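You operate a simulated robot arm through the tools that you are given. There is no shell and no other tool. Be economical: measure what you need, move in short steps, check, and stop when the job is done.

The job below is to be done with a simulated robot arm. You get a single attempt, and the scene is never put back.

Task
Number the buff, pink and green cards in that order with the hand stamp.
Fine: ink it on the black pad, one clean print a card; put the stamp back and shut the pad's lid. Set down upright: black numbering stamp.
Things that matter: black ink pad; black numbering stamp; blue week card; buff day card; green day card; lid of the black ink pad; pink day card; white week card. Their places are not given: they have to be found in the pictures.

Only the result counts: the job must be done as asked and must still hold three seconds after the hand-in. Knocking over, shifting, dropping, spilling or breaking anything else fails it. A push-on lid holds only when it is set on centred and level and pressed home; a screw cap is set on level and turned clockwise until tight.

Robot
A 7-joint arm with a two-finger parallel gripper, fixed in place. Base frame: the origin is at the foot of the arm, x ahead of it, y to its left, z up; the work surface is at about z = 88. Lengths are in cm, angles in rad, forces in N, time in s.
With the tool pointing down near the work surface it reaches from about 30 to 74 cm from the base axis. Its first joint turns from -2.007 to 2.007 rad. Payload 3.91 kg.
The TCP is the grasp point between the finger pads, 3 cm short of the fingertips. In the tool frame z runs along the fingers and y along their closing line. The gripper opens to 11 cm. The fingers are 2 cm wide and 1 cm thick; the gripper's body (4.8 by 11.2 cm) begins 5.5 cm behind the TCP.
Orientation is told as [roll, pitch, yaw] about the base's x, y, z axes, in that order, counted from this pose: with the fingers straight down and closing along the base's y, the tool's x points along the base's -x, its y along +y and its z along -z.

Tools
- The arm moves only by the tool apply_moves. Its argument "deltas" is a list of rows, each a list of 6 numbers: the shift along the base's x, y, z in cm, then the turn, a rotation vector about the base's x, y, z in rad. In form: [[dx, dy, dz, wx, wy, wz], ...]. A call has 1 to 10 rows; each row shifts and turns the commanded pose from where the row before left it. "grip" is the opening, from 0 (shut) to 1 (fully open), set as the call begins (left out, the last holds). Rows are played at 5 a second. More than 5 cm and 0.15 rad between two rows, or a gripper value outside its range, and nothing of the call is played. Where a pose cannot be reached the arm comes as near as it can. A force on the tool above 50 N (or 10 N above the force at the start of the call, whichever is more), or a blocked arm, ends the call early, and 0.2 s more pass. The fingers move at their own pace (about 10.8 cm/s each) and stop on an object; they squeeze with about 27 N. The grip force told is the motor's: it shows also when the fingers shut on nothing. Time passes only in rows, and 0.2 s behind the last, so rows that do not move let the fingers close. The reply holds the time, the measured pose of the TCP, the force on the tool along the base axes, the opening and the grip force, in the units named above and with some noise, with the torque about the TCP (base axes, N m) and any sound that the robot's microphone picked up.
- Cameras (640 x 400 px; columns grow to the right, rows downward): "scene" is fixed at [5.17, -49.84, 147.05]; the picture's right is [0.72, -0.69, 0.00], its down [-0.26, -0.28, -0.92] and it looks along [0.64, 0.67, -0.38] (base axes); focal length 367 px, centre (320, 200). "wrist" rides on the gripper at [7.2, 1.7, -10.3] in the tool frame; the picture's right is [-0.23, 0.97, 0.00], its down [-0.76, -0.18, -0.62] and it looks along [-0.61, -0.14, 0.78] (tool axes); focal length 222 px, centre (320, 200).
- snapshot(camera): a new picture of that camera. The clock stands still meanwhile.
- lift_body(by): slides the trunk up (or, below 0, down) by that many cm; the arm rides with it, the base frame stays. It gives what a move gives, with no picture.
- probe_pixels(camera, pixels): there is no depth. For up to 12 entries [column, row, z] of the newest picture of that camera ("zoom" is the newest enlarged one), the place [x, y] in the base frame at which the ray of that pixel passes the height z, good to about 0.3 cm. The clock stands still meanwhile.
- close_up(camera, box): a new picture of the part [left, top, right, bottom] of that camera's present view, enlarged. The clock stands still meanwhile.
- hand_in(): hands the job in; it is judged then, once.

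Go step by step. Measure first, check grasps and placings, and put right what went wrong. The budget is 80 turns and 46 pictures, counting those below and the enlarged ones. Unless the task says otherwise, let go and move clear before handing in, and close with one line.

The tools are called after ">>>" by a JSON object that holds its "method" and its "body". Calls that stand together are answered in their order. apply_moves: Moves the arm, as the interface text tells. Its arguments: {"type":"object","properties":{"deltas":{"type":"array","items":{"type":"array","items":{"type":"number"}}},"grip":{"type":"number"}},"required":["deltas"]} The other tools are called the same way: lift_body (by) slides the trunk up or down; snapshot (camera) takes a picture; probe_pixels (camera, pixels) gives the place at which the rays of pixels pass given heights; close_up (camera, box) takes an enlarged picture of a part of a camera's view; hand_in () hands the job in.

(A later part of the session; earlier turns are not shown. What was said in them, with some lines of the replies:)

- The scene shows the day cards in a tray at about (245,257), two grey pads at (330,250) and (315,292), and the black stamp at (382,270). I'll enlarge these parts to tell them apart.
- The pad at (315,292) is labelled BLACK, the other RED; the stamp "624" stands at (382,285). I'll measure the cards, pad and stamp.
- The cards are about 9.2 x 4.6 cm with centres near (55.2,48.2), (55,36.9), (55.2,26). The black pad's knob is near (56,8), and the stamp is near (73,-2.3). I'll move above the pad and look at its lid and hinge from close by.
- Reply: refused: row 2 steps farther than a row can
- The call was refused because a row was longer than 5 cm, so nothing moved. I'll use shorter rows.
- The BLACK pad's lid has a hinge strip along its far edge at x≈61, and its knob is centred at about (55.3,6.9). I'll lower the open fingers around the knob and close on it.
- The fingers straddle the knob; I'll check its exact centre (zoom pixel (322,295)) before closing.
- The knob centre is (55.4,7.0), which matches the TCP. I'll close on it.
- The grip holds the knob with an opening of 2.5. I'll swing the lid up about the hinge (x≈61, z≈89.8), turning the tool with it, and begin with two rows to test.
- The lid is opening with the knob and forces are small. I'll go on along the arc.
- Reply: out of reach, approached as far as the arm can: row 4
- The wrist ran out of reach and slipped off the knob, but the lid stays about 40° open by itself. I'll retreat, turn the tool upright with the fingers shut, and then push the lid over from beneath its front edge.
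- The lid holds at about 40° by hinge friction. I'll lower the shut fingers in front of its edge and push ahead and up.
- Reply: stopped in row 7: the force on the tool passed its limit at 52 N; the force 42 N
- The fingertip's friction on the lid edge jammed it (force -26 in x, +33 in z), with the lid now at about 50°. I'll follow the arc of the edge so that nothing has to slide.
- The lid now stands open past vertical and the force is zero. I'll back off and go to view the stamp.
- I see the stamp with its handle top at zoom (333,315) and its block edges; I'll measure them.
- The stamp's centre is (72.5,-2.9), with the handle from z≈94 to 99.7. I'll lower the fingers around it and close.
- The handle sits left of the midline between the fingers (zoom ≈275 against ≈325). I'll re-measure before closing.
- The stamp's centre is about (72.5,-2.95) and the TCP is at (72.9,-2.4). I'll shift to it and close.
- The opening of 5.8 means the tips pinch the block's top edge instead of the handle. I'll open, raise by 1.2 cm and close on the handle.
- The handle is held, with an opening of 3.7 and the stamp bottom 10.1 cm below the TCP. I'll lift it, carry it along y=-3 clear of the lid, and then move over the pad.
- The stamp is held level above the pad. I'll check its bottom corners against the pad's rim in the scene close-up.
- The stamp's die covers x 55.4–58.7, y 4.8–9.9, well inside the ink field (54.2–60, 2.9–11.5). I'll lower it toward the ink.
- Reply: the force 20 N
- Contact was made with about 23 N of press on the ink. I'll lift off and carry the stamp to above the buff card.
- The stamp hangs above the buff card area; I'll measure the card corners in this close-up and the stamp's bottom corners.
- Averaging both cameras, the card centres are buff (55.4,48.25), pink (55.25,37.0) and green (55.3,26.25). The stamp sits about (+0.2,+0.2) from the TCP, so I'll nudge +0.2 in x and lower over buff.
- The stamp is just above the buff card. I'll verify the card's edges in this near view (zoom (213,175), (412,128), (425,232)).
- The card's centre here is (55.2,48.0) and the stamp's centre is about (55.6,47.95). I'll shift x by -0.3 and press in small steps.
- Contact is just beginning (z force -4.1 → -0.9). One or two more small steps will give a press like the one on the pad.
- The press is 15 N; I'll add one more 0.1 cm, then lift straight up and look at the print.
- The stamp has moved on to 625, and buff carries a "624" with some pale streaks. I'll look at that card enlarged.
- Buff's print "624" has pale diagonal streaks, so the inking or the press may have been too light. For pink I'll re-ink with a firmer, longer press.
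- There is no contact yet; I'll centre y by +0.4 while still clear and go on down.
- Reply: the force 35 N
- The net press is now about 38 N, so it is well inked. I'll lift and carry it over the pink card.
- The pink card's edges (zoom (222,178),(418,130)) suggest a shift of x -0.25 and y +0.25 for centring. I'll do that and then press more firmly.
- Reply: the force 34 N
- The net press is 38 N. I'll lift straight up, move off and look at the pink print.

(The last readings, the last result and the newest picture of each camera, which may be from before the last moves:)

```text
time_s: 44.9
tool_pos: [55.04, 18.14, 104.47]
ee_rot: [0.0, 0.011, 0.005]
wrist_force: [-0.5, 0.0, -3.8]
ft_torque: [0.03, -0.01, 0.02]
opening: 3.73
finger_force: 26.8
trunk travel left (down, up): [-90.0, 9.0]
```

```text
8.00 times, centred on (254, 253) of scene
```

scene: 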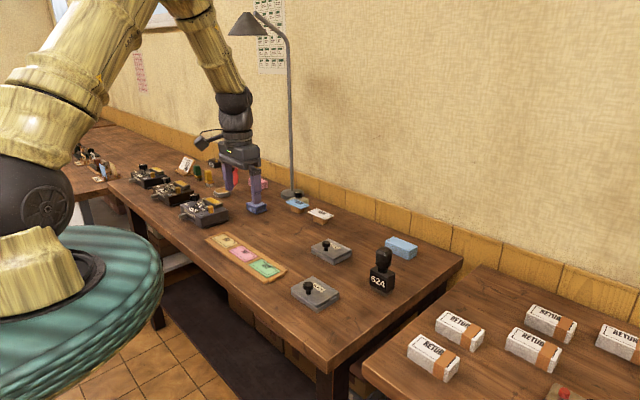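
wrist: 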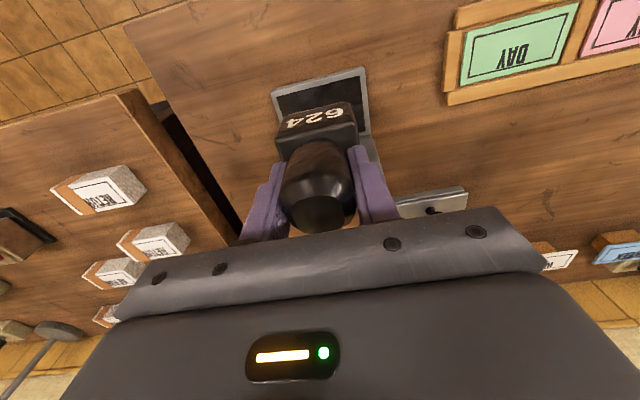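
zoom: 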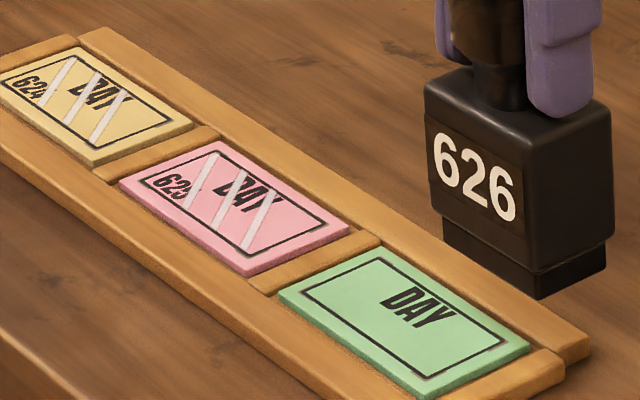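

Pink shows "625" with the same streaks even after a much firmer press, so I want a close look at what they are before doing green.

>>> {"method": "close_up", "body": {"camera": "scene", "box": [227, 243, 259, 263]}}

>>> {"method": "close_up", "body": {"camera": "scene", "box": [280, 230, 360, 310]}}

```text
16.00 times, centred on (243, 253) of scene
```

zoom: 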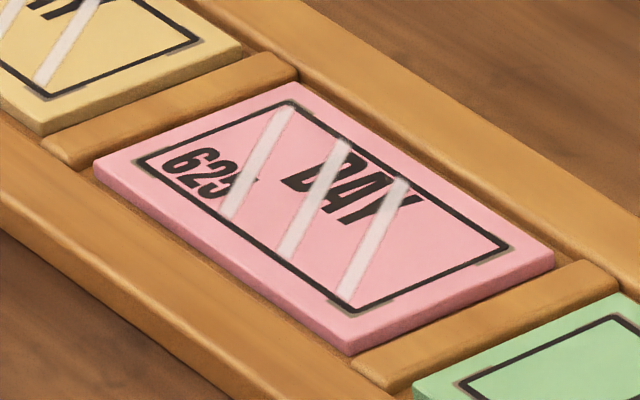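

```text
5.00 times, centred on (320, 270) of scene
```

zoom: 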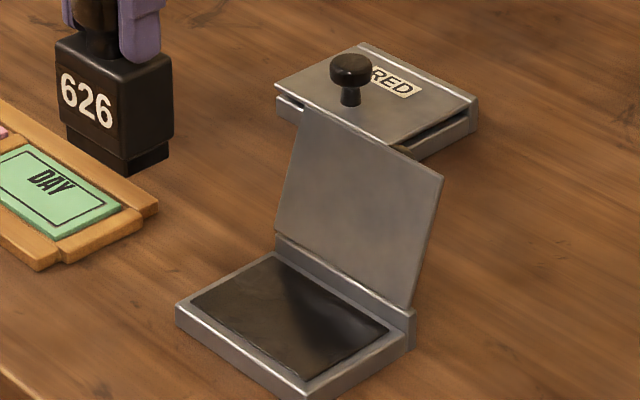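

The streaks look like pale skips, the same on both cards, so for green I'll change the technique. I'll ink with two brisk firm presses, then make one swift vertical press with no dwelling.

>>> {"method": "apply_moves", "body": {"deltas": [[0.6, -4, 0, 0, 0, 0], [0.6, -4, 0, 0, 0, 0], [0.5, -3.2, 0, 0, 0, 0], [0, 0, -2.5, 0, 0, 0], [0, 0, -2.3, 0, 0, 0], [0, 0, 0, 0, 0, 0]]}}

>>> {"method": "apply_moves", "body": {"deltas": [[0, 0, -0.3, 0, 0, 0], [0, 0, -0.3, 0, 0, 0], [0, 0, -0.3, 0, 0, 0], [0, 0, 0, 0, 0, 0]]}}

```text
time_s: 46.2
tool_pos: [56.97, 6.7, 99.7]
ee_rot: [0.0, 0.008, 0.001]
wrist_force: [0.6, 0.4, -4.1]
ft_torque: [0.03, 0.03, 0.01]
opening: 3.72
finger_force: 27.0
trunk travel left (down, up): [-90.0, 9.0]
```

```text
time_s: 47.2
tool_pos: [56.86, 6.69, 99.07]
ee_rot: [0.0, 0.005, 0.002]
wrist_force: [-1.7, 0.4, 19.2]
ft_torque: [-0.07, 0.52, -0.05]
opening: 3.71
finger_force: 26.0
trunk travel left (down, up): [-90.0, 9.0]
```

>>> {"method": "apply_moves", "body": {"deltas": [[0, 0, -0.2, 0, 0, 0], [0, 0, 0, 0, 0, 0], [0, 0, 1.2, 0, 0, 0], [0, 0, -0.6, 0, 0, 0], [0, 0, -0.6, 0, 0, 0], [0, 0, 0, 0, 0, 0], [0, 0, 0, 0, 0, 0]]}}

```text
time_s: 48.9
tool_pos: [56.94, 6.54, 98.81]
ee_rot: [0.001, 0.008, 0.003]
wrist_force: [-0.4, -0.9, 3.6]
ft_torque: [-0.16, -0.09, -0.01]
opening: 3.74
finger_force: 26.7
trunk travel left (down, up): [-90.0, 9.0]
```

>>> {"method": "apply_moves", "body": {"deltas": [[0, 0, -0.2, 0, 0, 0], [0, 0, 0, 0, 0, 0]]}}

```text
time_s: 49.5
tool_pos: [56.86, 6.54, 98.81]
ee_rot: [0.001, 0.003, 0.001]
wrist_force: [-0.7, -1.7, 24.8]
ft_torque: [-0.28, 0.19, -0.02]
opening: 3.74
finger_force: 26.9
trunk travel left (down, up): [-90.0, 9.0]
```

The net ink press is 29 N. I'll lift and carry it to the green card, then check the centring just above it.

>>> {"method": "apply_moves", "body": {"deltas": [[0, 0, 2.5, 0, 0, 0], [0, 0, 3.5, 0, 0, 0], [-0.6, 4.8, 0, 0, 0, 0], [-0.6, 4.8, 0, 0, 0, 0], [-0.6, 4.8, 0, 0, 0, 0], [-0.05, 4.8, 0, 0, 0, 0], [0, 0.3, 0, 0, 0, 0], [0, 0, -2.5, 0, 0, 0], [0, 0, -2.5, 0, 0, 0], [0, 0, 0, 0, 0, 0]]}}

>>> {"method": "close_up", "body": {"camera": "wrist", "box": [160, 20, 480, 220]}}

```text
time_s: 51.6
tool_pos: [55.07, 26.07, 99.54]
ee_rot: [0.0, 0.009, 0.002]
wrist_force: [-0.2, 0.4, -4.6]
ft_torque: [0.02, 0.0, 0.01]
opening: 3.73
finger_force: 27.1
trunk travel left (down, up): [-90.0, 9.0]
```

```text
2.00 times, centred on (320, 120) of wrist
```

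zoom: 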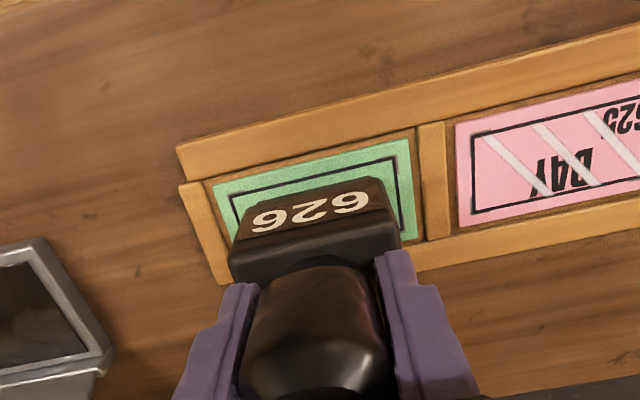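

Centring over green is good (zoom (213,178)–(410,130)). I'll make a small x correction, then one swift press and lift in a single call.

>>> {"method": "apply_moves", "body": {"deltas": [[-0.2, 0, 0, 0, 0, 0], [0, 0, -0.9, 0, 0, 0], [0, 0, 0, 0, 0, 0]]}}

>>> {"method": "apply_moves", "body": {"deltas": [[0, 0, -1.0, 0, 0, 0], [0, 0, 0, 0, 0, 0]]}}

```text
time_s: 52.5
tool_pos: [54.89, 26.16, 98.74]
ee_rot: [0.0, 0.009, 0.003]
wrist_force: [-0.6, -1.2, -4.0]
ft_torque: [0.04, 0.0, -0.01]
opening: 3.72
finger_force: 27.6
trunk travel left (down, up): [-90.0, 9.0]
```

```text
time_s: 53.0
tool_pos: [55.0, 26.13, 98.04]
ee_rot: [0.003, -0.001, 0.0]
wrist_force: [0.3, 0.0, 33.8]
ft_torque: [-0.34, 0.09, 0.03]
opening: 3.75
finger_force: 27.2
trunk travel left (down, up): [-90.0, 9.0]
```

The swift press reached 38 N net. I'll lift straight up and look.

>>> {"method": "apply_moves", "body": {"deltas": [[0, 0, 2, 0, 0, 0], [0, 0, 4.5, 0, 0, 0], [0, -4.8, 0, 0, 0, 0], [0, -4.8, 0, 0, 0, 0], [0, 0, 0, 0, 0, 0]]}}

>>> {"method": "close_up", "body": {"camera": "scene", "box": [214, 228, 310, 288]}}

```text
time_s: 54.2
tool_pos: [54.8, 16.69, 104.06]
ee_rot: [0.0, 0.009, 0.002]
wrist_force: [-0.2, 0.5, -4.3]
ft_torque: [0.0, 0.04, 0.0]
opening: 3.72
finger_force: 27.1
trunk travel left (down, up): [-90.0, 9.0]
```

```text
6.67 times, centred on (262, 258) of scene
```

zoom: 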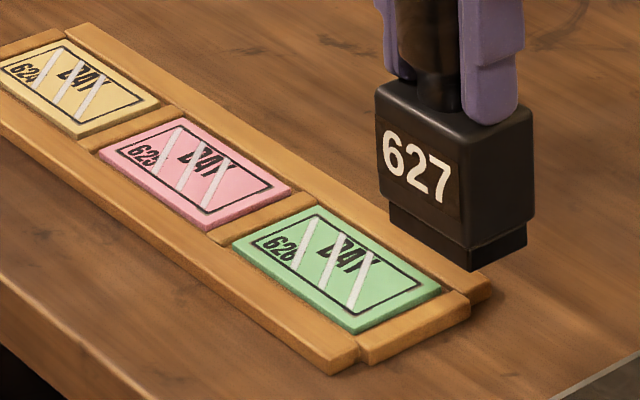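

Green reads 626 with the same streaks regardless of force, inking or timing, so they seem to belong to how these prints look; a second print would break "one print a card". I'll take the stamp back to its place at (72.5,-3).

>>> {"method": "apply_moves", "body": {"deltas": [[0, -4.9, 0.5, 0, 0, 0], [0, -4.9, 0, 0, 0, 0], [0, -4.9, 0, 0, 0, 0], [0, -5, 0, 0, 0, 0], [4.4, 0, 0, 0, 0, 0], [4.4, 0, 0, 0, 0, 0], [4.4, 0, 0, 0, 0, 0], [4.4, 0, 0, 0, 0, 0], [0, 0, -3, 0, 0, 0], [0, 0, 0, 0, 0, 0]]}}

>>> {"method": "close_up", "body": {"camera": "scene", "box": [334, 215, 430, 305]}}

```text
time_s: 56.5
tool_pos: [72.57, -3.29, 101.48]
ee_rot: [0.002, 0.011, 0.003]
wrist_force: [-0.2, 0.3, -4.6]
ft_torque: [0.02, 0.02, -0.01]
opening: 3.74
finger_force: 27.3
trunk travel left (down, up): [-90.0, 9.0]
```

```text
4.44 times, centred on (382, 260) of scene
```

zoom: 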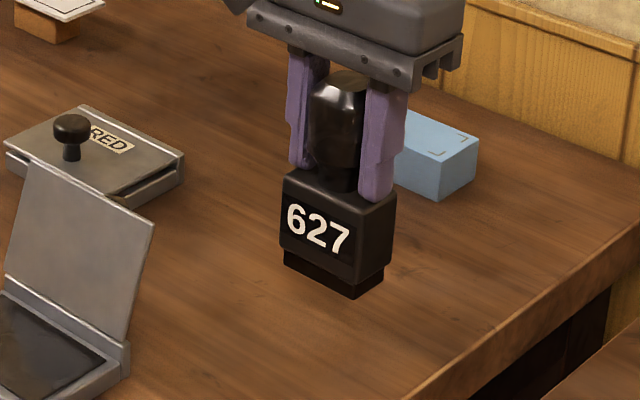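

The stamp is upright above its old spot, with its bottom at about z 92. I'll lower it gently to contact.

>>> {"method": "apply_moves", "body": {"deltas": [[0, 0.15, -2, 0, 0, 0], [0, 0, -1.4, 0, 0, 0], [0, 0, -0.3, 0, 0, 0], [0, 0, 0, 0, 0, 0]]}}

>>> {"method": "apply_moves", "body": {"deltas": [[0, 0, -0.2, 0, 0, 0], [0, 0, 0, 0, 0, 0]]}}

```text
time_s: 57.5
tool_pos: [72.48, -3.08, 97.74]
ee_rot: [0.001, 0.008, 0.001]
wrist_force: [-0.9, -0.2, -4.2]
ft_torque: [-0.03, 0.0, -0.02]
opening: 3.73
finger_force: 27.0
trunk travel left (down, up): [-90.0, 9.0]
```

```text
time_s: 58.0
tool_pos: [72.42, -3.15, 97.55]
ee_rot: [-0.002, 0.008, 0.001]
wrist_force: [0.6, 0.0, -4.7]
ft_torque: [0.03, 0.0, -0.02]
opening: 3.76
finger_force: 26.7
trunk travel left (down, up): [-90.0, 9.0]
```

>>> {"method": "apply_moves", "body": {"deltas": [[0, 0, -0.15, 0, 0, 0], [0, 0, 0, 0, 0, 0]]}}

>>> {"method": "apply_moves", "body": {"deltas": [[0, 0, -0.12, 0, 0, 0], [0, 0, 0, 0, 0, 0]]}}

```text
time_s: 58.6
tool_pos: [72.54, -3.06, 97.41]
ee_rot: [-0.001, 0.01, 0.002]
wrist_force: [-0.4, -1.2, -3.6]
ft_torque: [0.0, 0.01, -0.01]
opening: 3.73
finger_force: 27.1
trunk travel left (down, up): [-90.0, 9.0]
```

```text
time_s: 59.2
tool_pos: [72.54, -3.07, 97.28]
ee_rot: [0.0, 0.009, 0.003]
wrist_force: [1.0, -0.6, -3.9]
ft_torque: [0.01, 0.01, 0.02]
opening: 3.72
finger_force: 27.0
trunk travel left (down, up): [-90.0, 9.0]
```

There is no contact yet; I'll continue in small steps.

>>> {"method": "apply_moves", "body": {"deltas": [[0, 0, -0.15, 0, 0, 0], [0, 0, 0, 0, 0, 0]]}}

>>> {"method": "apply_moves", "body": {"deltas": [[0, 0, -0.12, 0, 0, 0], [0, 0, 0, 0, 0, 0]]}}

```text
time_s: 59.9
tool_pos: [72.6, -3.05, 97.31]
ee_rot: [0.002, 0.009, 0.0]
wrist_force: [0.1, 0.0, -2.4]
ft_torque: [0.07, -0.03, 0.01]
opening: 3.72
finger_force: 27.4
trunk travel left (down, up): [-90.0, 9.0]
```

```text
time_s: 60.5
tool_pos: [72.46, -3.03, 97.28]
ee_rot: [0.001, 0.007, 0.001]
wrist_force: [-2.1, 0.8, 4.3]
ft_torque: [0.08, -0.02, 0.02]
opening: 3.74
finger_force: 26.9
trunk travel left (down, up): [-90.0, 9.0]
```

The stamp rests on the table (z force +4). I'll open the fingers, raise straight up, and check.

>>> {"method": "apply_moves", "body": {"deltas": [[0, 0, 0, 0, 0, 0], [0, 0, 0, 0, 0, 0], [0, 0, 0, 0, 0, 0], [0, 0, 4, 0, 0, 0], [0, 0, 4.5, 0, 0, 0], [0, 0, 0, 0, 0, 0]], "grip": 0.8}}

>>> {"method": "close_up", "body": {"camera": "scene", "box": [274, 215, 434, 315]}}

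```text
time_s: 61.9
tool_pos: [72.3, -3.19, 105.56]
ee_rot: [0.0, 0.011, 0.003]
wrist_force: [1.2, -0.3, -0.6]
ft_torque: [0.01, -0.02, 0.0]
opening: 8.83
finger_force: 0.1
trunk travel left (down, up): [-90.0, 9.0]
```

```text
4.00 times, centred on (354, 265) of scene
```

zoom: 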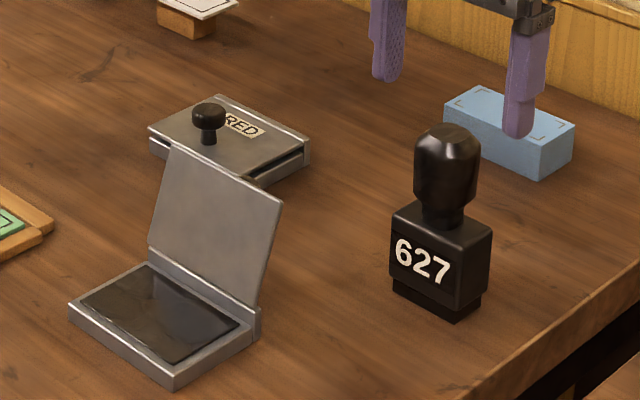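

The stamp stands upright where it was. Next is the lid: with the fingers shut I'll go behind it beside the knob (y≈3.9), lower, and push it toward the arm along its arc.

>>> {"method": "apply_moves", "body": {"deltas": [[-1.5, 3.5, 1, 0, 0, 0], [-2.4, 3.6, 0, 0, 0, 0], [-2.4, 0, 0, 0, 0, 0], [0, 0, -4, 0, 0, 0], [0, 0, -3.9, 0, 0, 0], [0, 0, 0, 0, 0, 0]], "grip": 0}}

>>> {"method": "close_up", "body": {"camera": "scene", "box": [274, 215, 434, 315]}}

```text
time_s: 63.2
tool_pos: [66.31, 4.07, 98.84]
ee_rot: [0.0, 0.008, 0.001]
wrist_force: [0.3, 0.0, 0.6]
ft_torque: [0.0, 0.01, -0.01]
opening: 0.02
finger_force: 27.0
trunk travel left (down, up): [-90.0, 9.0]
```

```text
4.00 times, centred on (354, 265) of scene
```

zoom: 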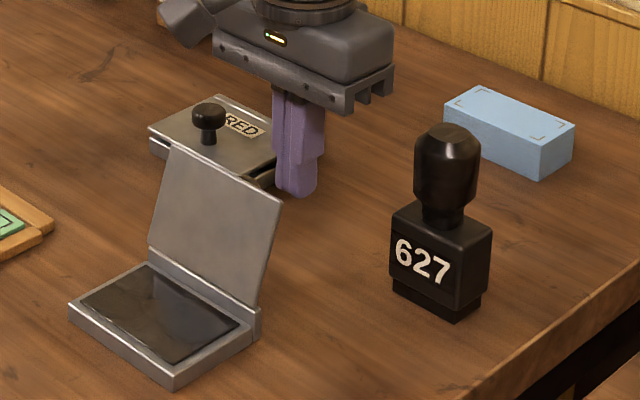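

The fingers are behind the lid and clear of everything. I'll push it over along the arc.

>>> {"method": "apply_moves", "body": {"deltas": [[-2, -0.2, 0, 0, 0, 0], [-1.2, 0, 0, 0, 0, 0], [-1.1, 0, 0, 0, 0, 0], [-1.1, 0, -0.1, 0, 0, 0], [-1.0, 0, -0.2, 0, 0, 0], [-1.0, 0, -0.4, 0, 0, 0], [-0.7, 0, -0.5, 0, 0, 0], [-0.6, 0, -0.5, 0, 0, 0], [0, 0, 0, 0, 0, 0]]}}

>>> {"method": "close_up", "body": {"camera": "scene", "box": [250, 215, 410, 315]}}

```text
time_s: 65.2
tool_pos: [57.53, 3.9, 97.15]
ee_rot: [0.0, 0.008, 0.002]
wrist_force: [0.1, -0.7, 0.0]
ft_torque: [-0.02, 0.02, 0.03]
opening: 0.02
finger_force: 27.2
trunk travel left (down, up): [-90.0, 9.0]
```

```text
4.00 times, centred on (330, 265) of scene
```

zoom: 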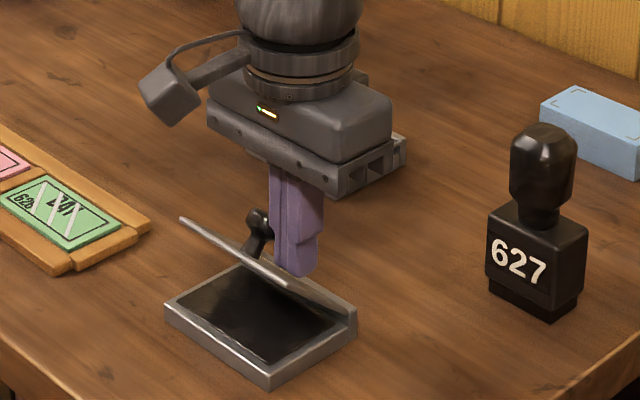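

The lid has come over to about 45°. I'll follow it down.

>>> {"method": "apply_moves", "body": {"deltas": [[-0.3, 0, -0.6, 0, 0, 0], [-0.3, 0, -0.7, 0, 0, 0], [-0.3, 0, -0.7, 0, 0, 0], [-0.2, 0, -0.7, 0, 0, 0], [-0.1, 0, -0.6, 0, 0, 0], [0, 0, -0.4, 0, 0, 0], [0, 0, 0, 0, 0, 0]]}}

>>> {"method": "close_up", "body": {"camera": "scene", "box": [250, 215, 410, 315]}}

```text
time_s: 66.8
tool_pos: [56.25, 3.9, 93.27]
ee_rot: [0.001, 0.006, 0.001]
wrist_force: [0.4, 0.6, 5.0]
ft_torque: [-0.02, -0.05, 0.1]
opening: 0.02
finger_force: 27.1
trunk travel left (down, up): [-90.0, 9.0]
```

```text
4.00 times, centred on (330, 265) of scene
```

zoom: 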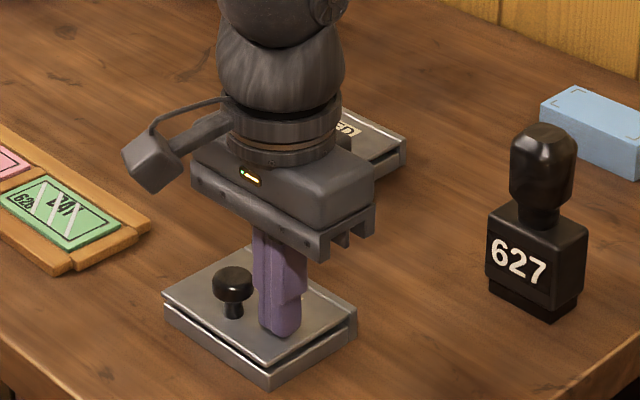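

The lid lies nearly shut. I'll raise, shift over the knob at (55.4,7) and press it home.

>>> {"method": "apply_moves", "body": {"deltas": [[0, 0, -0.2, 0, 0, 0], [0, 0, 4, 0, 0, 0], [-0.8, 3.1, 0, 0, 0, 0], [0, 0, -0.8, 0, 0, 0], [0, 0, -0.4, 0, 0, 0], [0, 0, -0.2, 0, 0, 0], [0, 0, 0, 0, 0, 0]]}}

>>> {"method": "apply_moves", "body": {"deltas": [[0, 0, -0.2, 0, 0, 0], [0, 0, -0.2, 0, 0, 0], [0, 0, 0, 0, 0, 0]]}}

```text
time_s: 68.5
tool_pos: [55.31, 6.85, 96.06]
ee_rot: [0.002, 0.003, 0.002]
wrist_force: [-0.3, -5.0, 38.6]
ft_torque: [-0.1, 0.13, 0.14]
opening: 0.01
finger_force: 27.0
trunk travel left (down, up): [-90.0, 9.0]
```

```text
time_s: 68.9
tool_pos: [55.4, 6.88, 96.03]
ee_rot: [0.001, 0.002, 0.001]
wrist_force: [-10.2, -4.2, 32.5]
ft_torque: [-0.05, 0.4, 0.01]
opening: 0.02
finger_force: 26.9
trunk travel left (down, up): [-90.0, 9.0]
stopped in row 2: the force on the tool passed its limit at 52 N (the readings are from after the stop); the commanded pose is now the measured one
```

The knob was pressed with about 50 N, so the lid is home. I'll raise the hand clear and inspect everything.

>>> {"method": "apply_moves", "body": {"deltas": [[0, 0, 3, 0, 0, 0], [0, 0, 4.5, 0, 0, 0], [-2, 0, 4.5, 0, 0, 0], [-3.5, 0, 3.5, 0, 0, 0], [-4, 0, 0, 0, 0, 0], [0, 0, 0, 0, 0, 0]]}}

>>> {"method": "close_up", "body": {"camera": "scene", "box": [280, 230, 408, 310]}}

>>> {"method": "snapshot", "body": {"camera": "scene"}}

```text
time_s: 70.3
tool_pos: [46.31, 6.93, 111.29]
ee_rot: [0.001, 0.004, -0.001]
wrist_force: [0.1, 0.0, 0.7]
ft_torque: [0.0, 0.02, -0.01]
opening: 0.02
finger_force: 26.6
trunk travel left (down, up): [-90.0, 9.0]
```

```text
5.00 times, centred on (344, 270) of scene
```

zoom: 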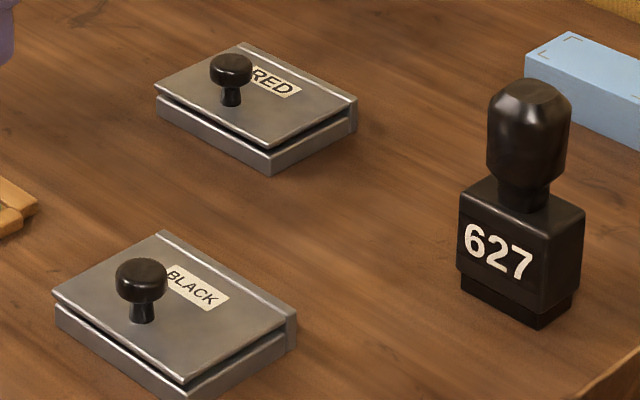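

```text
5 pictures are left
```

scene: 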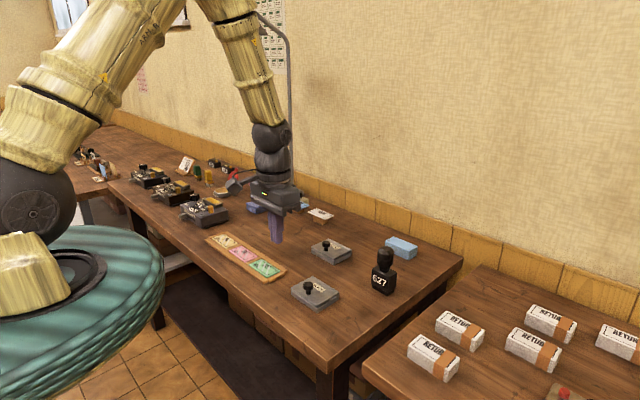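

The black pad's lid is shut just as at the start, the stamp is upright in its place, the cards read 624, 625 and 626, and the hand is clear. I'll hand the job in.

>>> {"method": "hand_in", "body": {}}

```text
The job is handed in.
```

The buff, pink and green cards are stamped 624, 625 and 626, one print each. All three prints have the same pale diagonal streaks, so I can't say for certain that they count as clean. The streaks stayed the same through firmer inking and pressing, and I didn't stamp any card twice. The stamp is back upright in its place, and the black pad's lid is shut.
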